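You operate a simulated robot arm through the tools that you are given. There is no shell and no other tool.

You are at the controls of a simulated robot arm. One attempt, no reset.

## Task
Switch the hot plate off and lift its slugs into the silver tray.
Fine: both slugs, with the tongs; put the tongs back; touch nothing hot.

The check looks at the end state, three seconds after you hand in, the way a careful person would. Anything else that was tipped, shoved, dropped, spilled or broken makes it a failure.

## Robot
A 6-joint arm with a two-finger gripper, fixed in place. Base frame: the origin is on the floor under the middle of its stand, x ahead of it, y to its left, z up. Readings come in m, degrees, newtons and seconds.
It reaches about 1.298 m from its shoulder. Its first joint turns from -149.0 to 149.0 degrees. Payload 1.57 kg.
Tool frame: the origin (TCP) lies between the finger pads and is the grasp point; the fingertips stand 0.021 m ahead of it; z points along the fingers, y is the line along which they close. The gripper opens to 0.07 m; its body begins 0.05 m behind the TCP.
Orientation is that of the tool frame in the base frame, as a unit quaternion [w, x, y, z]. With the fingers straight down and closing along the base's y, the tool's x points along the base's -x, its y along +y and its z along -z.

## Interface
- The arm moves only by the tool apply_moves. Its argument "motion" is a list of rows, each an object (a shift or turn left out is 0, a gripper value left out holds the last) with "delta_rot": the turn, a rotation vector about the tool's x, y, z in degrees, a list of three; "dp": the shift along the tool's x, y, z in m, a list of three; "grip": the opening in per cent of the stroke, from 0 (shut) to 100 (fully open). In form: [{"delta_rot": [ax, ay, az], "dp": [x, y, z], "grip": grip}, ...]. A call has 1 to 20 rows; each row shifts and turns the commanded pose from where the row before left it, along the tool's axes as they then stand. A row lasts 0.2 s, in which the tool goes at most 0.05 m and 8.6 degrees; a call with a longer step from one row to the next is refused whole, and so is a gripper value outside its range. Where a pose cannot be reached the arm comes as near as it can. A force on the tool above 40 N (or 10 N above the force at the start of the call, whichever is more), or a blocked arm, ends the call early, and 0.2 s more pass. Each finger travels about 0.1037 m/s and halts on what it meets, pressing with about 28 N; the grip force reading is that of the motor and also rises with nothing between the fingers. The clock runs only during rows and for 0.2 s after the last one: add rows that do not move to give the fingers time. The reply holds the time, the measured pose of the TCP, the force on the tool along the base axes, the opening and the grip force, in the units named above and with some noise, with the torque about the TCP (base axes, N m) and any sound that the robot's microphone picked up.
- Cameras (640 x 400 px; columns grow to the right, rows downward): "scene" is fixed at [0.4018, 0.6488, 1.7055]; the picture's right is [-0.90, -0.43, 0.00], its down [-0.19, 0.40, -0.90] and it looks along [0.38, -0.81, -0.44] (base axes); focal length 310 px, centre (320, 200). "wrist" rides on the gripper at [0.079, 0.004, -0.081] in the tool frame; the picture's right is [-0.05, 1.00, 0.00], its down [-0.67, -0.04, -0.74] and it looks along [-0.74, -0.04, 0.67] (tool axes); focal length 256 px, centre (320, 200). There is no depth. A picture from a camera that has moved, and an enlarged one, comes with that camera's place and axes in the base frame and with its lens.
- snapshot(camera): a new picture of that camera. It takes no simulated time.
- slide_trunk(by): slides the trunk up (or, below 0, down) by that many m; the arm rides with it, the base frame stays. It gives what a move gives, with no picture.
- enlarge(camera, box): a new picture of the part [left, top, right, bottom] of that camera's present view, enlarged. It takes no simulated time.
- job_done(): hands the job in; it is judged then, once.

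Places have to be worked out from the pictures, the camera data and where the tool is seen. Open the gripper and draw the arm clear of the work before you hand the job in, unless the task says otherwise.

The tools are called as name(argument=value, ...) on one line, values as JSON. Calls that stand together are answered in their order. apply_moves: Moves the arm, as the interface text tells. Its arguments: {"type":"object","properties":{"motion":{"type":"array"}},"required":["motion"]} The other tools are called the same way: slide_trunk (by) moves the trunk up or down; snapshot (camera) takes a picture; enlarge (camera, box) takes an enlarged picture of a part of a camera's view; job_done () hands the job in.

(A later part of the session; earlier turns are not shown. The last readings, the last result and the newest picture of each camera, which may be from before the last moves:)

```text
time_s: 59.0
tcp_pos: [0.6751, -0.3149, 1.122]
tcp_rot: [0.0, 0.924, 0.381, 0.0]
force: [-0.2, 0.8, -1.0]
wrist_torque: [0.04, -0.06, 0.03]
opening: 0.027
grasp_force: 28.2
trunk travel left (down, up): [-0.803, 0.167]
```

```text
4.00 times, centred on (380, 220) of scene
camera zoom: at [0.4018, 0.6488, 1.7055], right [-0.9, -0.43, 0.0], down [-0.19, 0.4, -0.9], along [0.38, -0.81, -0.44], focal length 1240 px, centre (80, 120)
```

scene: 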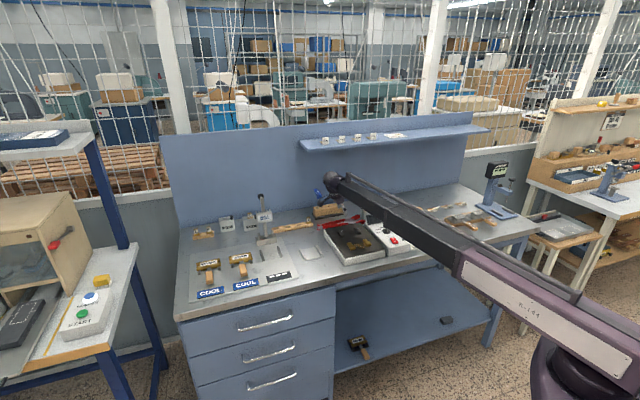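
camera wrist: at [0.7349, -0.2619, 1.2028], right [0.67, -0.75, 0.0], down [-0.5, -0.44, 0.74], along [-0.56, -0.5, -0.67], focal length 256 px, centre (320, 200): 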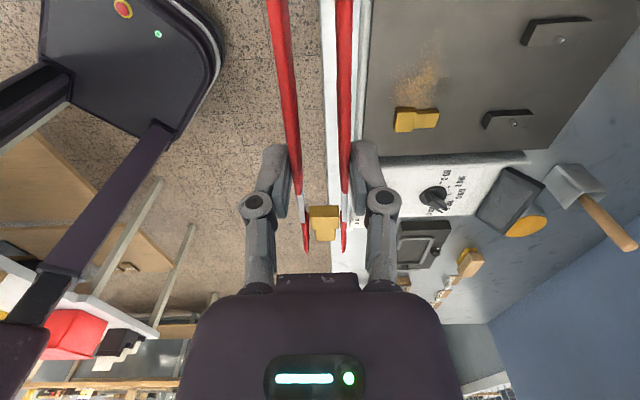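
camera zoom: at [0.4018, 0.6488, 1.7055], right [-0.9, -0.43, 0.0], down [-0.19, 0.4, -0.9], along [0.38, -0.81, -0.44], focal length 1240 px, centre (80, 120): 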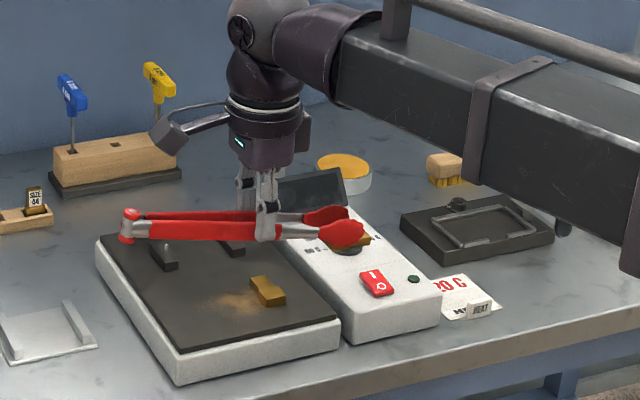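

Slug secure. Moving over the tray at travel height.

apply_moves(motion=[{"dp": [0.03075, 0.02463, 0]}, {"dp": [0.03075, 0.02463, 0]}, {"dp": [0.03075, 0.02463, 0]}, {"dp": [0.03075, 0.02463, 0]}, {"dp": [0.03075, 0.02463, 0]}, {"dp": [0.03075, 0.02463, 0]}, {"dp": [0.03075, 0.02463, 0]}, {"dp": [0.03075, 0.02463, 0]}, {}])

snapshot(camera="wrist")

enlarge(camera="scene", box=[240, 180, 368, 260])

enlarge(camera="wrist", box=[256, 160, 384, 240])

```text
time_s: 61.0
tcp_pos: [0.9915, -0.2806, 1.1225]
tcp_rot: [-0.001, 0.924, 0.383, 0.0]
force: [0.6, 0.0, -1.7]
wrist_torque: [0.03, -0.09, 0.0]
opening: 0.0269
grasp_force: 28.0
trunk travel left (down, up): [-0.803, 0.167]
```

```text
taken
camera wrist: at [1.0495, -0.2282, 1.2032], right [0.67, -0.74, 0.0], down [-0.5, -0.45, 0.74], along [-0.55, -0.5, -0.67], focal length 256 px, centre (320, 200)
```

wrist: 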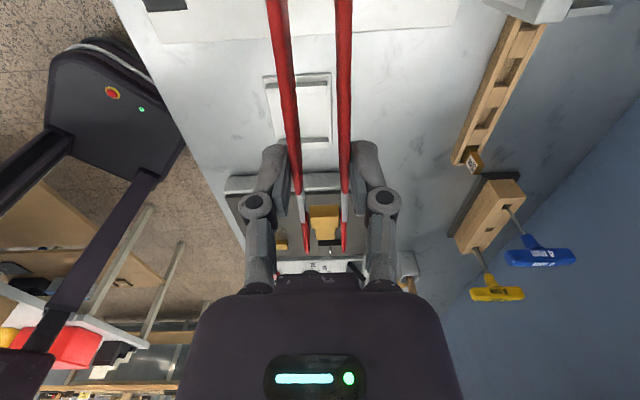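

```text
5.00 times, centred on (304, 220) of scene
camera zoom: at [0.4018, 0.6488, 1.7055], right [-0.9, -0.43, 0.0], down [-0.19, 0.4, -0.9], along [0.38, -0.81, -0.44], focal length 1550 px, centre (400, 100)
```

zoom: 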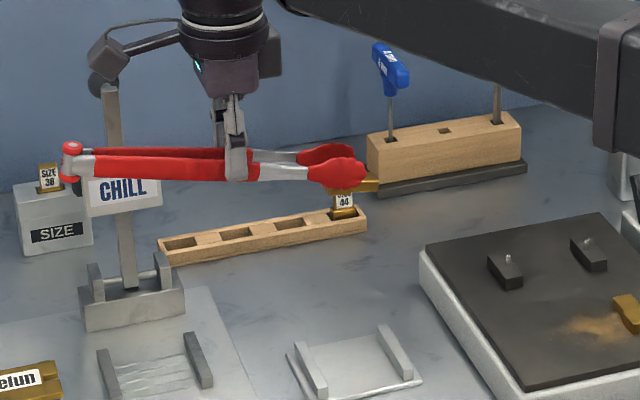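

```text
5.00 times, centred on (320, 200) of wrist
camera zoom: at [1.0495, -0.2282, 1.2032], right [0.67, -0.74, 0.0], down [-0.5, -0.45, 0.74], along [-0.55, -0.5, -0.67], focal length 1280 px, centre (320, 200)
```

zoom: 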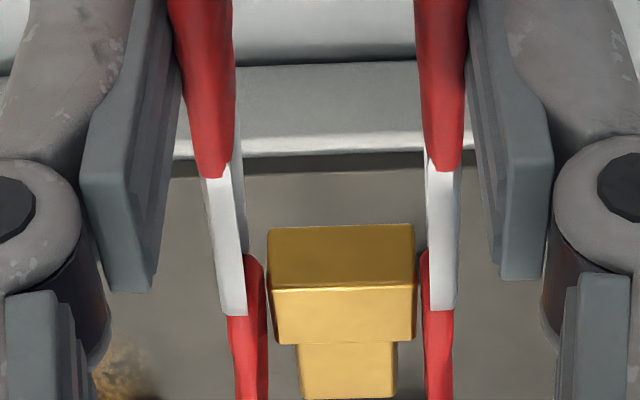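

Over the tray; the CHILL post stays ≥6 cm behind. Small 3 mm correction toward the front, then I lower to about 4 cm above the tray to check alignment.

apply_moves(motion=[{"dp": [0, -0.003, 0]}, {}])

slide_trunk(by=-0.115)

snapshot(camera="wrist")

enlarge(camera="scene", box=[264, 220, 344, 270])

enlarge(camera="wrist", box=[256, 160, 384, 240])

```text
time_s: 61.6
tcp_pos: [0.9889, -0.2795, 1.1211]
tcp_rot: [0.0, 0.924, 0.383, 0.0]
force: [-0.2, -0.1, -3.6]
wrist_torque: [0.07, -0.06, -0.04]
opening: 0.027
grasp_force: 28.4
trunk travel left (down, up): [-0.803, 0.167]
```

```text
time_s: 63.0
tcp_pos: [0.9875, -0.2788, 1.0056]
tcp_rot: [0.0, 0.924, 0.383, 0.0]
force: [0.9, -0.1, -2.1]
wrist_torque: [0.06, -0.07, 0.0]
opening: 0.0268
grasp_force: 28.2
trunk travel left (down, up): [-0.688, 0.282]
```

```text
taken
camera wrist: at [1.0477, -0.2258, 1.0878], right [0.67, -0.74, 0.0], down [-0.5, -0.45, 0.74], along [-0.55, -0.5, -0.67], focal length 256 px, centre (320, 200)
```

wrist: 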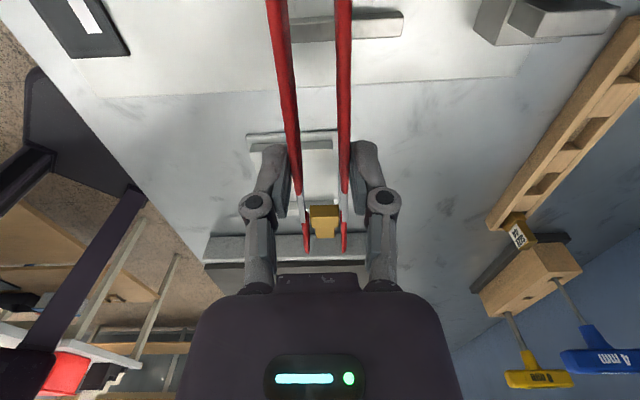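

```text
8.00 times, centred on (304, 245) of scene
camera zoom: at [0.4018, 0.6488, 1.7055], right [-0.9, -0.43, 0.0], down [-0.19, 0.4, -0.9], along [0.38, -0.81, -0.44], focal length 2480 px, centre (448, -160)
```

zoom: 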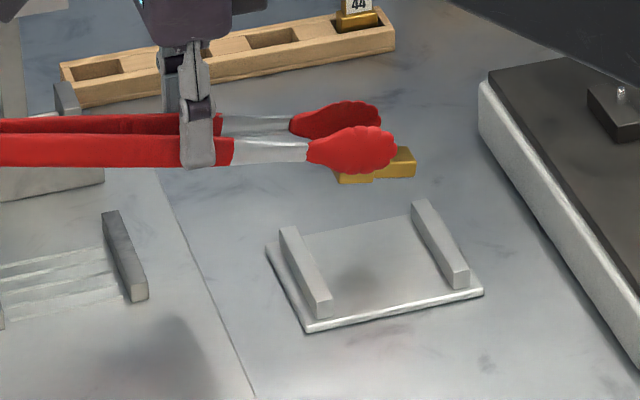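

```text
5.00 times, centred on (320, 200) of wrist
camera zoom: at [1.0477, -0.2258, 1.0878], right [0.67, -0.74, 0.0], down [-0.5, -0.45, 0.74], along [-0.55, -0.5, -0.67], focal length 1280 px, centre (320, 200)
```

zoom: 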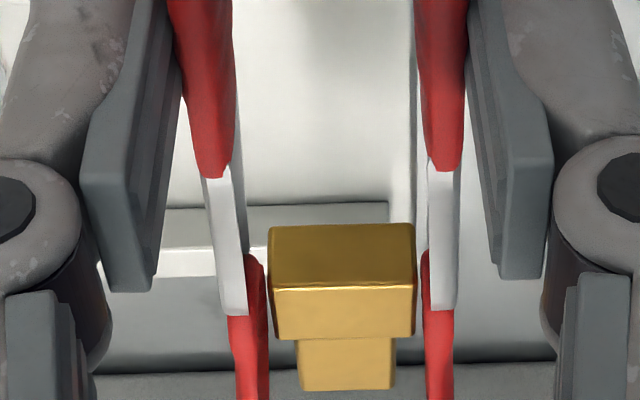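

Alignment is good: slug would land ~7 mm from the right rail, near the tray's back. Lowering most of the way, then in small steps until contact.

slide_trunk(by=-0.036)

enlarge(camera="scene", box=[284, 230, 332, 260])

enlarge(camera="wrist", box=[256, 160, 384, 240])

```text
time_s: 63.8
tcp_pos: [0.9892, -0.2783, 0.9701]
tcp_rot: [-0.001, 0.924, 0.383, 0.0]
force: [-0.8, -0.4, -1.8]
wrist_torque: [0.06, -0.06, 0.03]
opening: 0.0269
grasp_force: 28.6
trunk travel left (down, up): [-0.652, 0.318]
```

```text
13.33 times, centred on (308, 245) of scene
camera zoom: at [0.4018, 0.6488, 1.7055], right [-0.9, -0.43, 0.0], down [-0.19, 0.4, -0.9], along [0.38, -0.81, -0.44], focal length 4133 px, centre (480, -400)
```

zoom: 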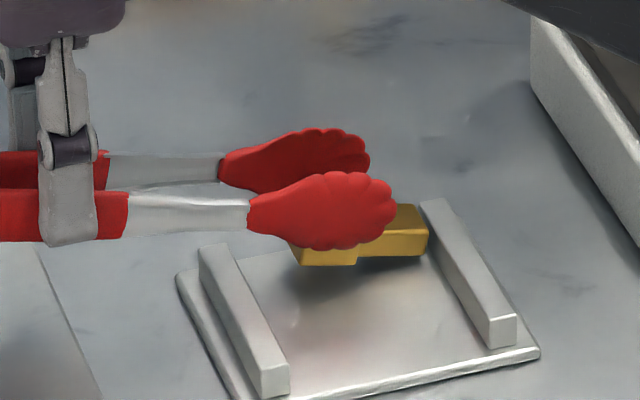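

```text
5.00 times, centred on (320, 200) of wrist
camera zoom: at [1.0476, -0.2258, 1.0517], right [0.67, -0.74, 0.0], down [-0.5, -0.45, 0.74], along [-0.55, -0.5, -0.67], focal length 1280 px, centre (320, 200)
```

zoom: 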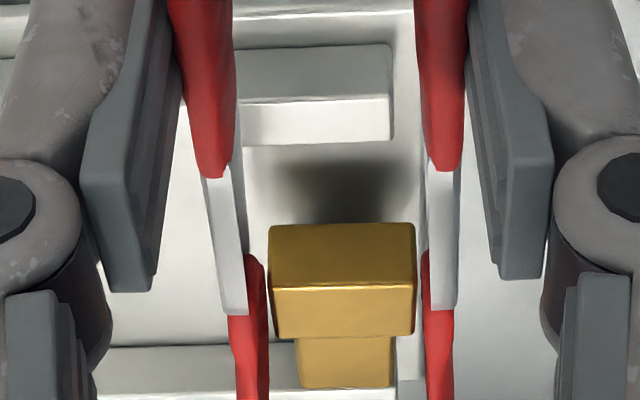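

Slug hovers ~8 mm above the tray floor, clear of both rails. Lowering gently until the force shows contact.

slide_trunk(by=-0.005)

slide_trunk(by=-0.002)

enlarge(camera="scene", box=[292, 235, 324, 255])

```text
time_s: 64.4
tcp_pos: [0.9876, -0.2782, 0.9648]
tcp_rot: [0.0, 0.924, 0.383, 0.0]
force: [0.3, -0.3, -2.0]
wrist_torque: [0.01, -0.02, -0.03]
opening: 0.0269
grasp_force: 27.5
trunk travel left (down, up): [-0.647, 0.323]
```

```text
time_s: 64.9
tcp_pos: [0.9882, -0.2778, 0.9644]
tcp_rot: [0.0, 0.924, 0.383, 0.001]
force: [-0.5, -0.3, -1.4]
wrist_torque: [0.04, -0.08, -0.03]
opening: 0.0271
grasp_force: 28.6
trunk travel left (down, up): [-0.645, 0.325]
```

```text
16.00 times, centred on (308, 245) of scene
camera zoom: at [0.4018, 0.6488, 1.7055], right [-0.9, -0.43, 0.0], down [-0.19, 0.4, -0.9], along [0.38, -0.81, -0.44], focal length 4960 px, centre (512, -520)
```

zoom: 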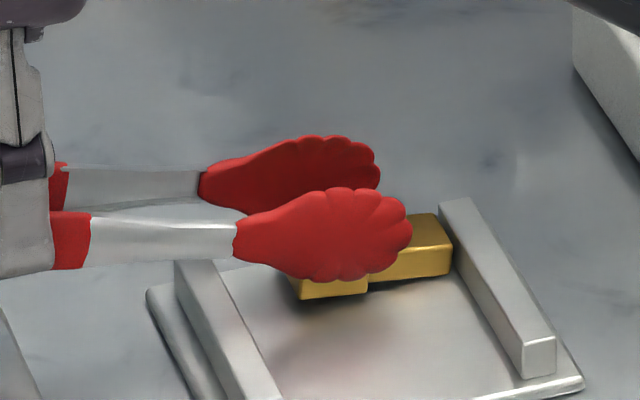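

Almost down. Two more 1.5 mm steps.

slide_trunk(by=-0.0015)

slide_trunk(by=-0.0015)

enlarge(camera="scene", box=[292, 235, 324, 255])

```text
time_s: 65.4
tcp_pos: [0.9892, -0.279, 0.9616]
tcp_rot: [0.0, 0.924, 0.382, 0.0]
force: [-0.2, 0.9, -1.9]
wrist_torque: [0.03, -0.02, 0.03]
opening: 0.027
grasp_force: 27.9
trunk travel left (down, up): [-0.643, 0.327]
```

```text
time_s: 65.9
tcp_pos: [0.9886, -0.2785, 0.9609]
tcp_rot: [0.0, 0.924, 0.382, 0.0]
force: [1.0, 0.5, 1.2]
wrist_torque: [-0.05, 0.08, 0.0]
opening: 0.027
grasp_force: 28.1
trunk travel left (down, up): [-0.642, 0.328]
```

```text
16.00 times, centred on (308, 245) of scene
camera zoom: at [0.4018, 0.6488, 1.7055], right [-0.9, -0.43, 0.0], down [-0.19, 0.4, -0.9], along [0.38, -0.81, -0.44], focal length 4960 px, centre (512, -520)
```

zoom: 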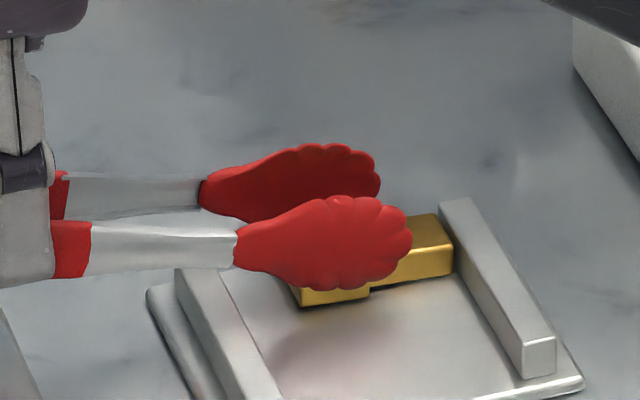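

Contact: the force changed by ~3 N and the slug rests on the tray. I open the tongs slowly to release it.

apply_moves(motion=[{"grip": 37}, {"grip": 39}, {"grip": 41}, {"grip": 43}, {"grip": 45}, {"grip": 47}, {}])

enlarge(camera="scene", box=[292, 235, 324, 255])

enlarge(camera="wrist", box=[256, 160, 384, 240])

```text
time_s: 67.5
tcp_pos: [0.9883, -0.2786, 0.959]
tcp_rot: [0.0, 0.924, 0.383, 0.0]
force: [1.0, -0.6, -1.4]
wrist_torque: [-0.03, -0.01, -0.03]
opening: 0.033
grasp_force: 0.6
trunk travel left (down, up): [-0.642, 0.328]
```

```text
16.00 times, centred on (308, 245) of scene
camera zoom: at [0.4018, 0.6488, 1.7055], right [-0.9, -0.43, 0.0], down [-0.19, 0.4, -0.9], along [0.38, -0.81, -0.44], focal length 4960 px, centre (512, -520)
```

zoom: 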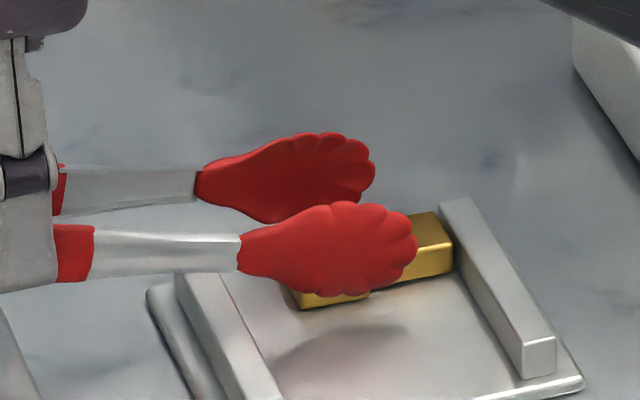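

```text
5.00 times, centred on (320, 200) of wrist
camera zoom: at [1.0477, -0.2258, 1.0417], right [0.67, -0.74, 0.0], down [-0.5, -0.45, 0.74], along [-0.55, -0.5, -0.67], focal length 1280 px, centre (320, 200)
```

zoom: 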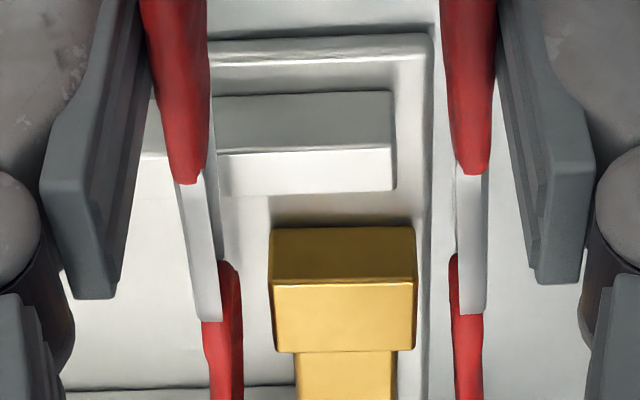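

Slug A is resting in the tray and both paddles are clear of it. I lift straight up and check.

slide_trunk(by=0.02)

slide_trunk(by=0.14)

enlarge(camera="scene", box=[284, 230, 332, 260])

snapshot(camera="wrist")

```text
time_s: 68.2
tcp_pos: [0.9888, -0.2787, 0.9798]
tcp_rot: [0.0, 0.924, 0.383, 0.0]
force: [-0.7, 0.5, -1.0]
wrist_torque: [-0.01, 0.03, 0.03]
opening: 0.0344
grasp_force: 5.9
trunk travel left (down, up): [-0.662, 0.308]
```

```text
time_s: 69.8
tcp_pos: [0.9884, -0.2786, 1.121]
tcp_rot: [0.0, 0.924, 0.383, 0.0]
force: [0.0, -0.1, -1.6]
wrist_torque: [0.0, 0.01, -0.01]
opening: 0.034
grasp_force: 6.0
trunk travel left (down, up): [-0.802, 0.168]
```

```text
13.33 times, centred on (308, 245) of scene
camera zoom: at [0.4018, 0.6488, 1.7055], right [-0.9, -0.43, 0.0], down [-0.19, 0.4, -0.9], along [0.38, -0.81, -0.44], focal length 4133 px, centre (480, -400)
```

zoom: 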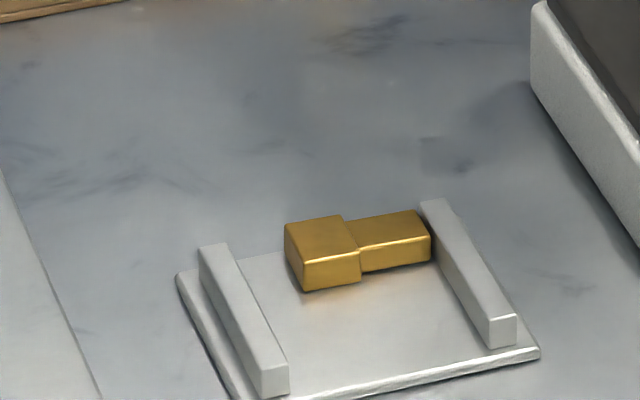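

```text
taken
camera wrist: at [1.0478, -0.2258, 1.2016], right [0.67, -0.74, 0.0], down [-0.5, -0.45, 0.74], along [-0.55, -0.5, -0.67], focal length 256 px, centre (320, 200)
```

wrist: 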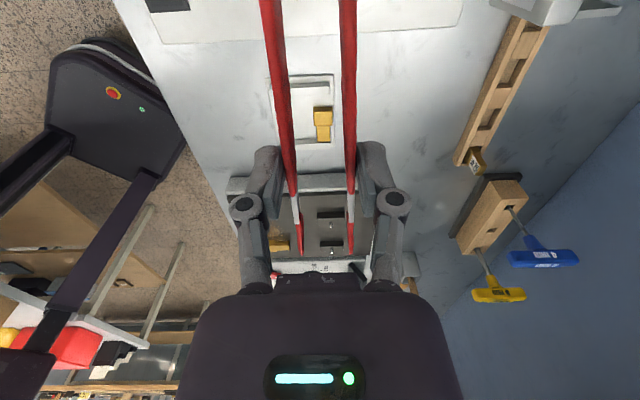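

Slug A lies flat in the tray. Now back to the plate for slug B: translate, then yaw −90° so the tips point away from the robot.

apply_moves(motion=[{"dp": [-0.03556, -0.02167, 0]}, {"dp": [-0.03556, -0.02167, 0]}, {"dp": [-0.03556, -0.02167, 0]}, {"dp": [-0.03556, -0.02167, 0]}, {"dp": [-0.03556, -0.02167, 0]}, {"dp": [-0.03556, -0.02167, 0]}, {"dp": [-0.03556, -0.02167, 0]}, {"dp": [-0.03556, -0.02167, 0]}, {"dp": [-0.03556, -0.02167, 0]}, {}])

apply_moves(motion=[{"delta_rot": [0, 0, -7.5]}, {"delta_rot": [0, 0, -7.5]}, {"delta_rot": [0, 0, -7.5]}, {"delta_rot": [0, 0, -7.5]}, {"delta_rot": [0, 0, -7.5]}, {"delta_rot": [0, 0, -7.5]}, {"delta_rot": [0, 0, -7.5]}, {"delta_rot": [0, 0, -7.5]}, {"delta_rot": [0, 0, -7.5]}, {"delta_rot": [0, 0, -7.5]}, {"delta_rot": [0, 0, -7.5]}, {"delta_rot": [0, 0, -7.5]}, {}])

snapshot(camera="wrist")

enlarge(camera="scene", box=[300, 180, 428, 260])

```text
time_s: 72.0
tcp_pos: [0.6227, -0.3688, 1.1204]
tcp_rot: [0.001, 0.924, 0.383, 0.0]
force: [-0.1, -0.6, -1.1]
wrist_torque: [-0.02, 0.01, -0.01]
opening: 0.0345
grasp_force: 1.6
trunk travel left (down, up): [-0.802, 0.168]
```

```text
time_s: 74.8
tcp_pos: [0.6232, -0.3669, 1.1213]
tcp_rot: [0.0, 0.381, 0.925, -0.001]
force: [0.9, -0.2, -0.9]
wrist_torque: [0.01, 0.0, 0.01]
opening: 0.0332
grasp_force: 0.1
trunk travel left (down, up): [-0.802, 0.168]
```

```text
taken
camera wrist: at [0.5704, -0.3077, 1.2019], right [0.74, 0.67, 0.0], down [0.45, -0.5, 0.74], along [0.5, -0.55, -0.67], focal length 256 px, centre (320, 200)
```

wrist: 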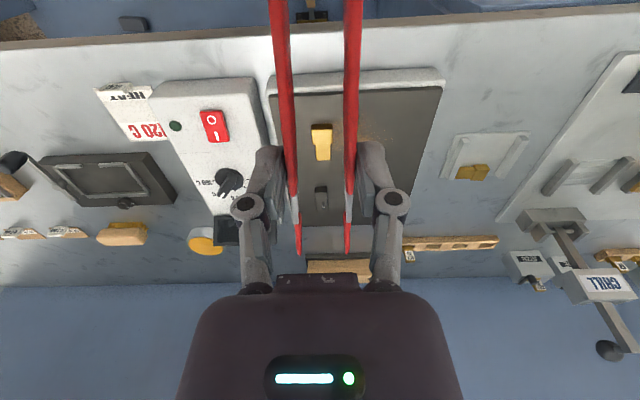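

```text
5.00 times, centred on (364, 220) of scene
camera zoom: at [0.4018, 0.6488, 1.7055], right [-0.9, -0.43, 0.0], down [-0.19, 0.4, -0.9], along [0.38, -0.81, -0.44], focal length 1550 px, centre (100, 100)
```

zoom: 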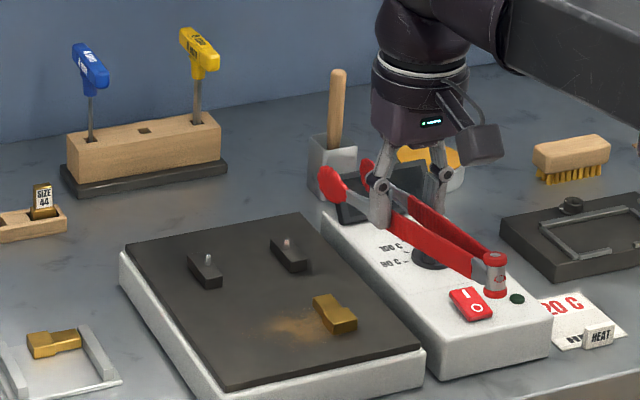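

Positioned over slug B with the same offsets that worked before. Lowering to ~3.5 cm above and checking centring.

slide_trunk(by=-0.085)

enlarge(camera="wrist", box=[272, 170, 368, 230])

enlarge(camera="scene", box=[344, 222, 392, 252])

```text
time_s: 76.0
tcp_pos: [0.6235, -0.3672, 1.0354]
tcp_rot: [0.0, 0.383, 0.924, 0.001]
force: [-0.4, 0.0, -1.0]
wrist_torque: [0.02, 0.0, 0.01]
opening: 0.0329
grasp_force: 0.5
trunk travel left (down, up): [-0.717, 0.253]
```

```text
6.67 times, centred on (320, 200) of wrist
camera zoom: at [0.5705, -0.3076, 1.1169], right [0.74, 0.67, 0.0], down [0.45, -0.5, 0.74], along [0.5, -0.55, -0.67], focal length 1707 px, centre (320, 200)
```

zoom: 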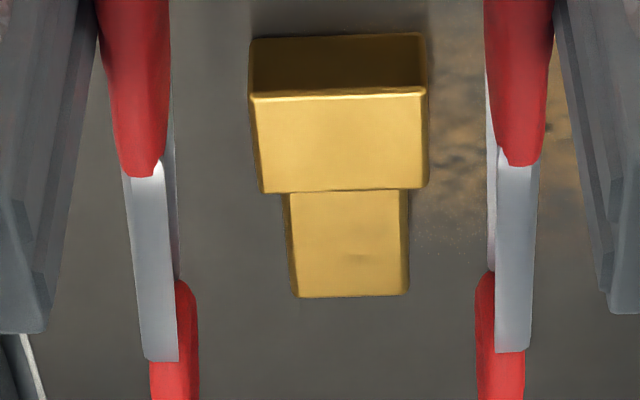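

```text
13.33 times, centred on (368, 237) of scene
camera zoom: at [0.4018, 0.6488, 1.7055], right [-0.9, -0.43, 0.0], down [-0.19, 0.4, -0.9], along [0.38, -0.81, -0.44], focal length 4133 px, centre (-320, -293)
```

zoom: 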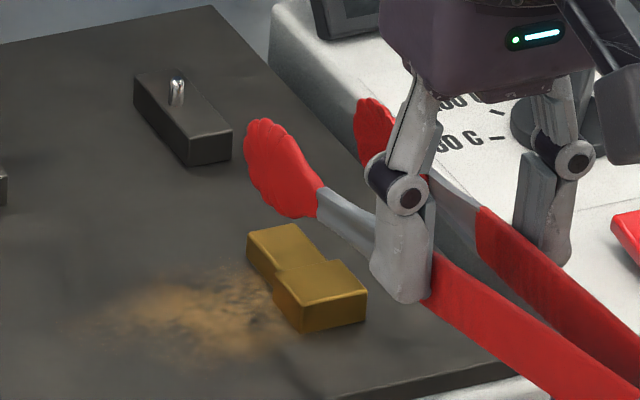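

Comparing with the earlier view, the tongs have pivoted ~8° tips-up in the grip (handle end unchanged, tips ~13 mm higher). I compensate by tilting the gripper 8° tip-down, and re-check geometry before descending.

apply_moves(motion=[{"dp": [-0.002, 0, 0]}, {"delta_rot": [0, 4, 0]}, {"delta_rot": [0, 4, 0]}, {}])

enlarge(camera="wrist", box=[272, 170, 368, 230])

enlarge(camera="scene", box=[344, 222, 392, 252])

snapshot(camera="wrist")

```text
time_s: 77.0
tcp_pos: [0.6244, -0.3682, 1.0369]
tcp_rot: [-0.065, 0.382, 0.921, 0.027]
force: [-0.1, 0.0, -2.2]
wrist_torque: [-0.03, -0.02, -0.01]
opening: 0.0343
grasp_force: 6.7
trunk travel left (down, up): [-0.717, 0.253]
```

```text
6.67 times, centred on (320, 200) of wrist
camera zoom: at [0.5801, -0.3177, 1.129], right [0.74, 0.67, -0.01], down [0.51, -0.57, 0.64], along [0.43, -0.48, -0.76], focal length 1707 px, centre (320, 200)
```

zoom: 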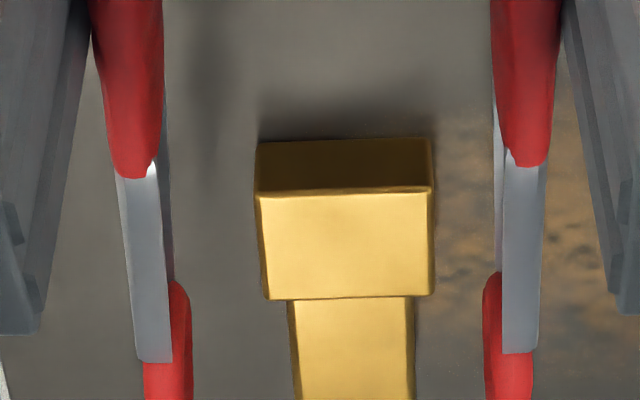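

```text
13.33 times, centred on (368, 237) of scene
camera zoom: at [0.4018, 0.6488, 1.7055], right [-0.9, -0.43, 0.0], down [-0.19, 0.4, -0.9], along [0.38, -0.81, -0.44], focal length 4133 px, centre (-320, -293)
```

zoom: 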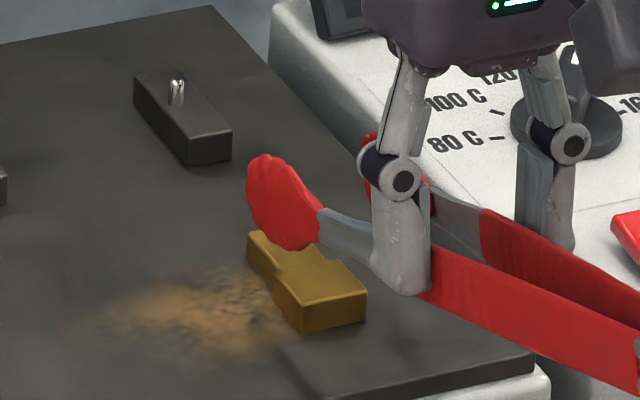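

```text
taken
camera wrist: at [0.5801, -0.3177, 1.129], right [0.74, 0.67, -0.01], down [0.51, -0.57, 0.64], along [0.43, -0.48, -0.76], focal length 256 px, centre (320, 200)
```

wrist: 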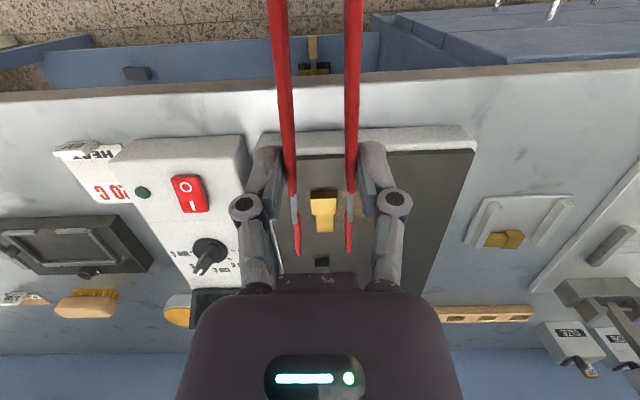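

Geometry now matches what worked for slug A (within 1–3 mm). I shift 1 mm left and lower to just above grasp height.

apply_moves(motion=[{"dp": [0, 0.001, 0]}, {}])

slide_trunk(by=-0.033)

enlarge(camera="wrist", box=[272, 180, 368, 240])

enlarge(camera="scene", box=[354, 230, 386, 250])

```text
time_s: 77.7
tcp_pos: [0.6255, -0.3663, 1.0369]
tcp_rot: [-0.065, 0.382, 0.922, 0.027]
force: [0.1, -0.6, -1.4]
wrist_torque: [-0.02, 0.0, -0.01]
opening: 0.0342
grasp_force: 7.0
trunk travel left (down, up): [-0.717, 0.253]
```

```text
time_s: 78.4
tcp_pos: [0.6245, -0.3672, 1.0047]
tcp_rot: [-0.065, 0.381, 0.922, 0.027]
force: [0.3, 0.0, -0.9]
wrist_torque: [-0.01, -0.01, 0.01]
opening: 0.0344
grasp_force: 6.2
trunk travel left (down, up): [-0.684, 0.286]
```

```text
6.67 times, centred on (320, 210) of wrist
camera zoom: at [0.5807, -0.3166, 1.0959], right [0.74, 0.67, -0.01], down [0.51, -0.57, 0.64], along [0.43, -0.48, -0.76], focal length 1707 px, centre (320, 133)
```

zoom: 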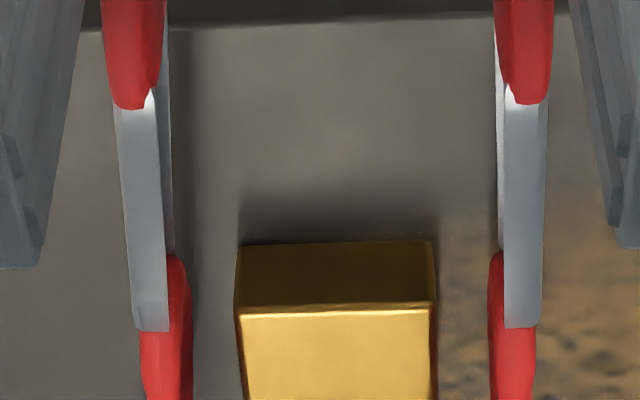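

```text
16.00 times, centred on (370, 240) of scene
camera zoom: at [0.4018, 0.6488, 1.7055], right [-0.9, -0.43, 0.0], down [-0.19, 0.4, -0.9], along [0.38, -0.81, -0.44], focal length 4960 px, centre (-480, -440)
```

zoom: 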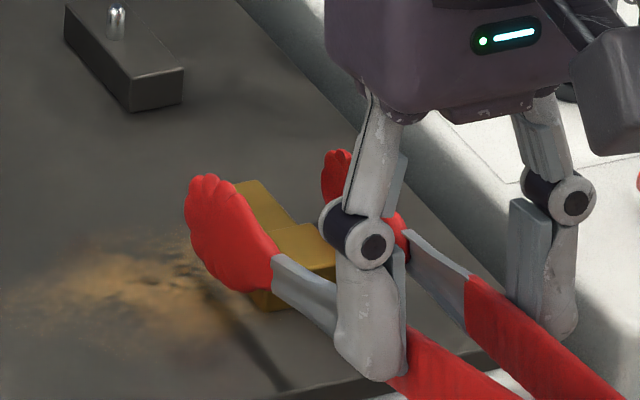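

Looks equivalent to slug A's approach. Lower the last 6 mm, then squeeze.

slide_trunk(by=-0.005)

enlarge(camera="scene", box=[358, 236, 382, 251])

```text
time_s: 79.0
tcp_pos: [0.6253, -0.3676, 0.9995]
tcp_rot: [-0.065, 0.382, 0.922, 0.027]
force: [0.2, -0.3, -1.3]
wrist_torque: [0.01, 0.02, 0.0]
opening: 0.0346
grasp_force: 1.3
trunk travel left (down, up): [-0.679, 0.291]
```

```text
16.00 times, centred on (370, 244) of scene
camera zoom: at [0.4018, 0.6488, 1.7055], right [-0.9, -0.43, 0.0], down [-0.19, 0.4, -0.9], along [0.38, -0.81, -0.44], focal length 4960 px, centre (-480, -496)
```

zoom: 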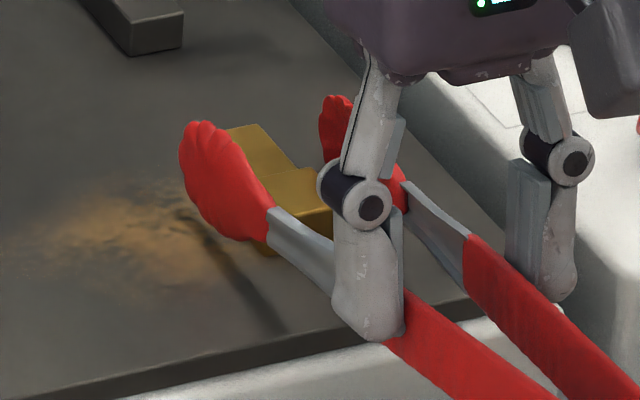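

In position beside slug B with no contact load. Squeezing now.

apply_moves(motion=[{"grip": 43}, {"grip": 40}, {"grip": 37}, {"grip": 34}, {"grip": 31}, {}])

slide_trunk(by=0.012)

enlarge(camera="wrist", box=[272, 190, 368, 250])

enlarge(camera="scene", box=[354, 230, 386, 250])

```text
time_s: 80.4
tcp_pos: [0.6246, -0.3667, 1.0001]
tcp_rot: [-0.064, 0.382, 0.922, 0.026]
force: [-0.9, -0.7, 0.2]
wrist_torque: [-0.04, -0.06, -0.05]
opening: 0.0272
grasp_force: 28.2
trunk travel left (down, up): [-0.679, 0.291]
```

```text
time_s: 81.0
tcp_pos: [0.6253, -0.3679, 1.0111]
tcp_rot: [-0.064, 0.382, 0.921, 0.027]
force: [0.0, 0.3, -2.5]
wrist_torque: [0.04, 0.02, -0.03]
opening: 0.027
grasp_force: 28.5
trunk travel left (down, up): [-0.691, 0.279]
```

```text
6.67 times, centred on (320, 220) of wrist
camera zoom: at [0.5809, -0.3167, 1.1029], right [0.74, 0.67, -0.01], down [0.51, -0.57, 0.64], along [0.43, -0.48, -0.76], focal length 1707 px, centre (320, 67)
```

zoom: 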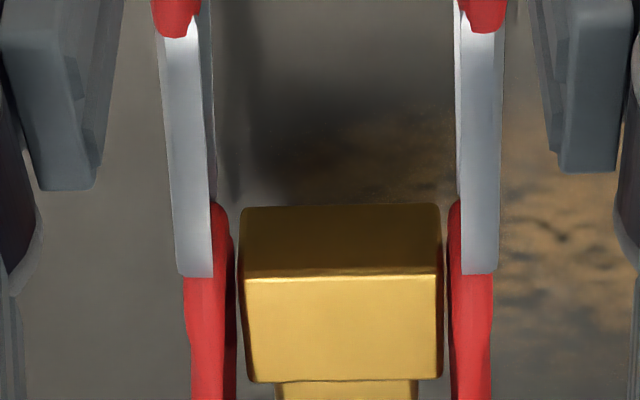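

```text
16.00 times, centred on (370, 240) of scene
camera zoom: at [0.4018, 0.6488, 1.7055], right [-0.9, -0.43, 0.0], down [-0.19, 0.4, -0.9], along [0.38, -0.81, -0.44], focal length 4960 px, centre (-480, -440)
```

zoom: 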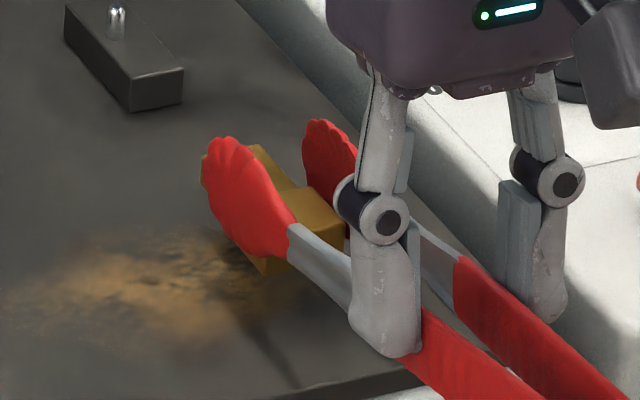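

Slug B is up and secure (27 mm opening, full force). I raise to travel height and yaw 90° about the vertical (accounting for the 8° tilt).

slide_trunk(by=0.11)

apply_moves(motion=[{"delta_rot": [-1.044, 0, 7.427]}, {"delta_rot": [-1.044, 0, 7.427]}, {"delta_rot": [-1.044, 0, 7.427]}, {"delta_rot": [-1.044, 0, 7.427]}, {"delta_rot": [-1.044, 0, 7.427]}, {"delta_rot": [-1.044, 0, 7.427]}, {"delta_rot": [-1.044, 0, 7.427]}, {"delta_rot": [-1.044, 0, 7.427]}, {"delta_rot": [-1.044, 0, 7.427]}, {"delta_rot": [-1.044, 0, 7.427]}, {"delta_rot": [-1.044, 0, 7.427]}, {"delta_rot": [-1.044, 0, 7.427]}, {}])

enlarge(camera="scene", box=[300, 170, 460, 270])

```text
time_s: 82.4
tcp_pos: [0.6251, -0.3671, 1.1219]
tcp_rot: [-0.064, 0.382, 0.922, 0.027]
force: [0.1, -0.8, -2.4]
wrist_torque: [0.07, 0.06, -0.01]
opening: 0.027
grasp_force: 27.6
trunk travel left (down, up): [-0.801, 0.169]
```

```text
time_s: 85.2
tcp_pos: [0.6242, -0.367, 1.1207]
tcp_rot: [-0.027, 0.922, 0.38, 0.065]
force: [0.3, -0.2, -2.0]
wrist_torque: [0.07, -0.04, 0.0]
opening: 0.027
grasp_force: 27.8
trunk travel left (down, up): [-0.801, 0.169]
```

```text
4.00 times, centred on (380, 220) of scene
camera zoom: at [0.4018, 0.6488, 1.7055], right [-0.9, -0.43, 0.0], down [-0.19, 0.4, -0.9], along [0.38, -0.81, -0.44], focal length 1240 px, centre (80, 120)
```

zoom: 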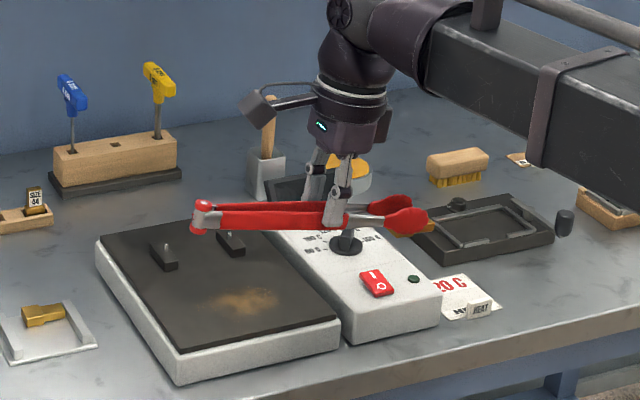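

Slug B held firmly. Moving over the tray's front half.

apply_moves(motion=[{"dp": [0.0395, 0.01856, 0.00555]}, {"dp": [0.0395, 0.01856, 0.00555]}, {"dp": [0.0395, 0.01856, 0.00555]}, {"dp": [0.0395, 0.01856, 0.00555]}, {"dp": [0.0395, 0.01856, 0.00555]}, {"dp": [0.0395, 0.01856, 0.00555]}, {"dp": [0.0395, 0.01856, 0.00555]}, {"dp": [0.0395, 0.01856, 0.00555]}, {}])

slide_trunk(by=-0.1)

enlarge(camera="wrist", box=[256, 160, 384, 240])

enlarge(camera="scene", box=[264, 220, 344, 270])

snapshot(camera="wrist")

```text
time_s: 87.2
tcp_pos: [0.9555, -0.248, 1.1225]
tcp_rot: [-0.027, 0.922, 0.381, 0.065]
force: [-0.6, -0.2, -2.4]
wrist_torque: [0.02, -0.07, -0.01]
opening: 0.0271
grasp_force: 27.8
trunk travel left (down, up): [-0.801, 0.169]
```

```text
time_s: 88.5
tcp_pos: [0.9565, -0.248, 1.0226]
tcp_rot: [-0.027, 0.922, 0.381, 0.064]
force: [-0.3, 0.2, -2.4]
wrist_torque: [0.05, -0.05, -0.01]
opening: 0.027
grasp_force: 27.8
trunk travel left (down, up): [-0.701, 0.269]
```

```text
5.00 times, centred on (320, 200) of wrist
camera zoom: at [1.0076, -0.2031, 1.1128], right [0.67, -0.74, -0.01], down [-0.56, -0.51, 0.65], along [-0.48, -0.43, -0.76], focal length 1280 px, centre (320, 200)
```

zoom: 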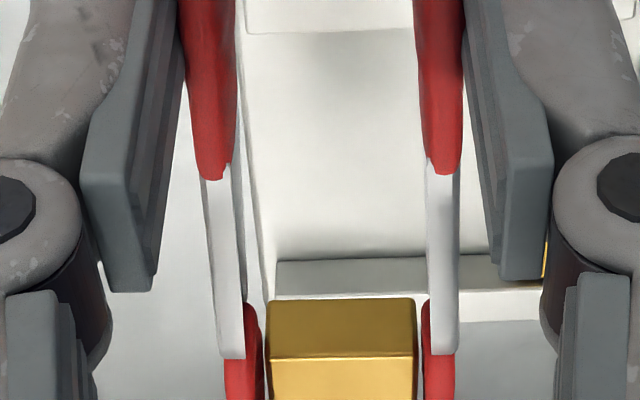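

```text
8.00 times, centred on (304, 245) of scene
camera zoom: at [0.4018, 0.6488, 1.7055], right [-0.9, -0.43, 0.0], down [-0.19, 0.4, -0.9], along [0.38, -0.81, -0.44], focal length 2480 px, centre (448, -160)
```

zoom: 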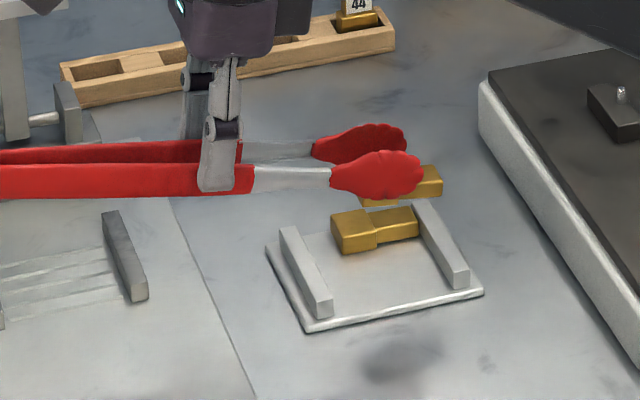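

```text
taken
camera wrist: at [1.0076, -0.2031, 1.1128], right [0.67, -0.74, -0.01], down [-0.56, -0.51, 0.65], along [-0.48, -0.43, -0.76], focal length 256 px, centre (320, 200)
```

wrist: 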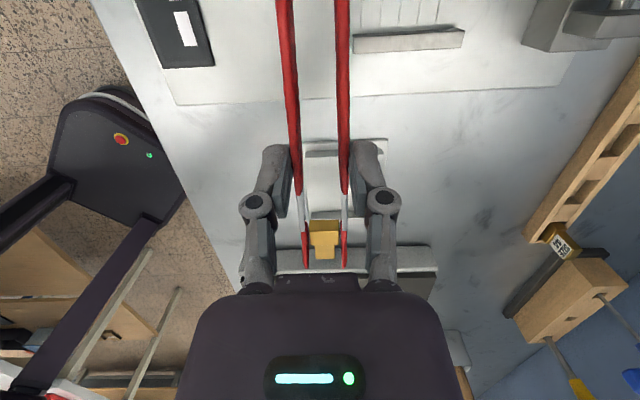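

Slug B is aligned; I nudge 2 mm forward for spacing from slug A, then lower to ~8 mm above the tray.

apply_moves(motion=[{"dp": [0, -0.002, 0]}, {}])

slide_trunk(by=-0.05)

enlarge(camera="scene", box=[288, 232, 336, 262])

enlarge(camera="wrist", box=[240, 160, 400, 260])

```text
time_s: 89.1
tcp_pos: [0.9553, -0.2465, 1.021]
tcp_rot: [-0.027, 0.922, 0.381, 0.064]
force: [0.7, -0.3, -2.0]
wrist_torque: [0.02, -0.05, 0.01]
opening: 0.0272
grasp_force: 28.4
trunk travel left (down, up): [-0.701, 0.269]
```

```text
time_s: 90.0
tcp_pos: [0.9553, -0.2461, 0.9719]
tcp_rot: [-0.027, 0.922, 0.38, 0.064]
force: [0.0, -0.2, -1.8]
wrist_torque: [0.03, -0.04, 0.01]
opening: 0.0267
grasp_force: 28.2
trunk travel left (down, up): [-0.651, 0.319]
```

```text
13.33 times, centred on (312, 247) of scene
camera zoom: at [0.4018, 0.6488, 1.7055], right [-0.9, -0.43, 0.0], down [-0.19, 0.4, -0.9], along [0.38, -0.81, -0.44], focal length 4133 px, centre (427, -427)
```

zoom: 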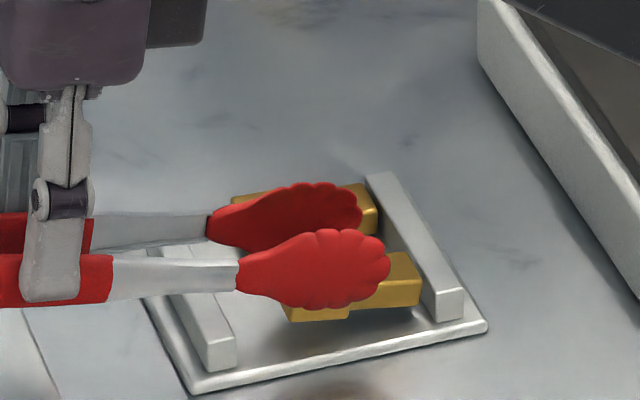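

```text
4.00 times, centred on (320, 210) of wrist
camera zoom: at [1.0057, -0.2015, 1.0628], right [0.67, -0.74, -0.01], down [-0.56, -0.51, 0.65], along [-0.48, -0.43, -0.76], focal length 1024 px, centre (320, 160)
```

zoom: 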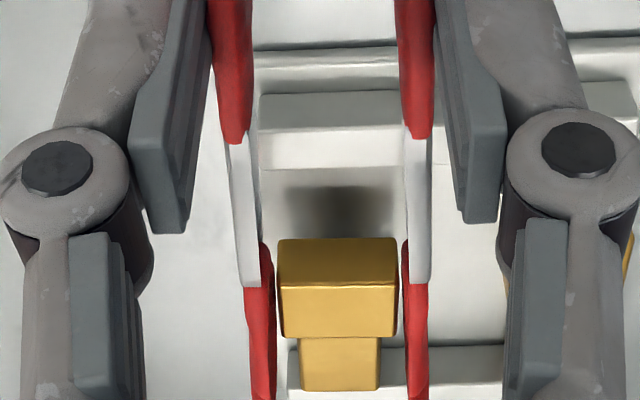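

Clearances look right (slug ≥4 mm inside the tray's front edge, ~19 mm from slug A). Lowering gently to contact.

slide_trunk(by=-0.006)

slide_trunk(by=-0.0015)

enlarge(camera="scene", box=[296, 240, 328, 260])

```text
time_s: 90.6
tcp_pos: [0.9553, -0.2466, 0.9644]
tcp_rot: [-0.026, 0.922, 0.381, 0.064]
force: [0.2, 0.2, -1.8]
wrist_torque: [0.02, -0.03, 0.0]
opening: 0.0269
grasp_force: 28.3
trunk travel left (down, up): [-0.645, 0.325]
```

```text
time_s: 91.1
tcp_pos: [0.9549, -0.2441, 0.9644]
tcp_rot: [-0.026, 0.922, 0.381, 0.065]
force: [-0.1, 0.2, -2.2]
wrist_torque: [0.02, -0.03, 0.01]
opening: 0.0272
grasp_force: 28.0
trunk travel left (down, up): [-0.643, 0.327]
```

```text
16.00 times, centred on (312, 250) of scene
camera zoom: at [0.4018, 0.6488, 1.7055], right [-0.9, -0.43, 0.0], down [-0.19, 0.4, -0.9], along [0.38, -0.81, -0.44], focal length 4960 px, centre (448, -600)
```

zoom: 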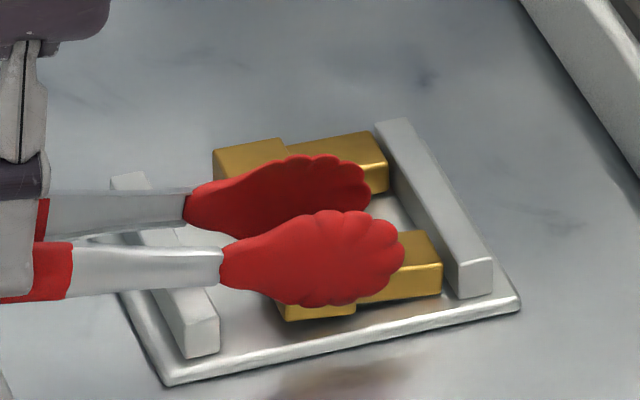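

Nearly there; continuing in 1.5 mm steps.

slide_trunk(by=-0.0015)

slide_trunk(by=-0.001)

enlarge(camera="scene", box=[300, 242, 324, 257])

```text
time_s: 91.6
tcp_pos: [0.9559, -0.246, 0.9633]
tcp_rot: [-0.027, 0.922, 0.381, 0.065]
force: [3.7, -0.3, 8.7]
wrist_torque: [-0.29, 0.29, 0.07]
opening: 0.027
grasp_force: 27.9
trunk travel left (down, up): [-0.642, 0.328]
```

```text
time_s: 92.1
tcp_pos: [0.9537, -0.2457, 0.9621]
tcp_rot: [-0.027, 0.922, 0.382, 0.065]
force: [5.1, 0.6, 11.9]
wrist_torque: [-0.53, 0.39, 0.12]
opening: 0.0269
grasp_force: 28.1
trunk travel left (down, up): [-0.641, 0.329]
```

```text
16.00 times, centred on (312, 250) of scene
camera zoom: at [0.4018, 0.6488, 1.7055], right [-0.9, -0.43, 0.0], down [-0.19, 0.4, -0.9], along [0.38, -0.81, -0.44], focal length 4960 px, centre (448, -592)
```

zoom: 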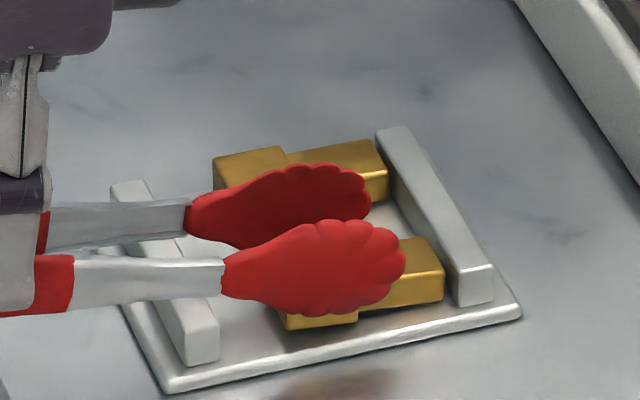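

Solid contact (~13 N) – slug B is on the tray floor. I relieve 1.5 mm and open the tongs slowly.

slide_trunk(by=0.0015)

apply_moves(motion=[{"grip": 37}, {"grip": 39}, {"grip": 41}, {"grip": 43}, {"grip": 45}, {"grip": 46}, {}])

enlarge(camera="scene", box=[296, 238, 328, 258])

enlarge(camera="wrist", box=[240, 160, 400, 260])

```text
time_s: 92.6
tcp_pos: [0.9549, -0.2466, 0.9621]
tcp_rot: [-0.027, 0.922, 0.381, 0.063]
force: [-0.4, 0.2, -1.9]
wrist_torque: [0.03, -0.01, -0.02]
opening: 0.0268
grasp_force: 28.1
trunk travel left (down, up): [-0.642, 0.328]
```

```text
time_s: 94.2
tcp_pos: [0.9542, -0.2462, 0.9617]
tcp_rot: [-0.026, 0.922, 0.382, 0.065]
force: [0.0, 0.5, 0.0]
wrist_torque: [-0.04, -0.02, 0.02]
opening: 0.034
grasp_force: 1.4
trunk travel left (down, up): [-0.642, 0.328]
```

```text
16.00 times, centred on (312, 248) of scene
camera zoom: at [0.4018, 0.6488, 1.7055], right [-0.9, -0.43, 0.0], down [-0.19, 0.4, -0.9], along [0.38, -0.81, -0.44], focal length 4960 px, centre (448, -568)
```

zoom: 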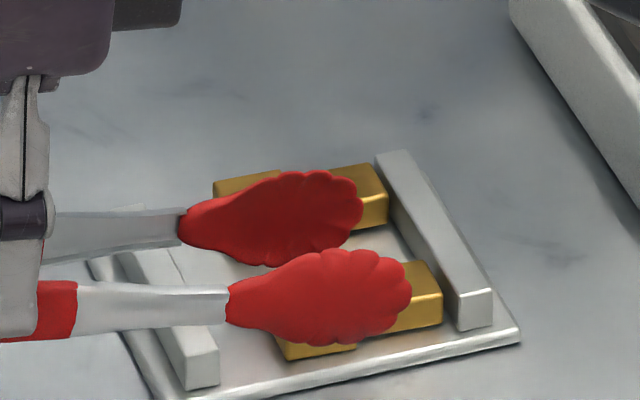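

```text
4.00 times, centred on (320, 210) of wrist
camera zoom: at [1.0057, -0.2015, 1.0542], right [0.67, -0.74, -0.01], down [-0.56, -0.51, 0.65], along [-0.48, -0.43, -0.76], focal length 1024 px, centre (320, 160)
```

zoom: 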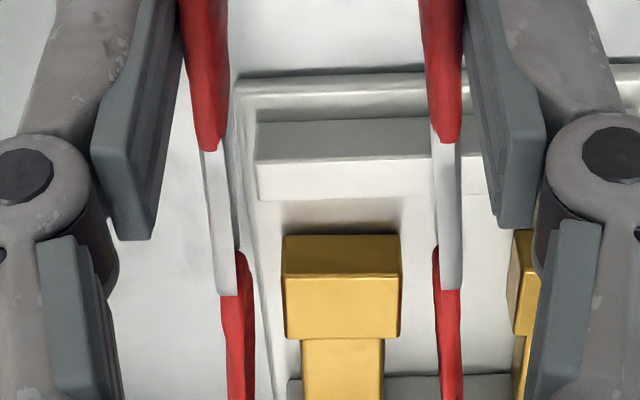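

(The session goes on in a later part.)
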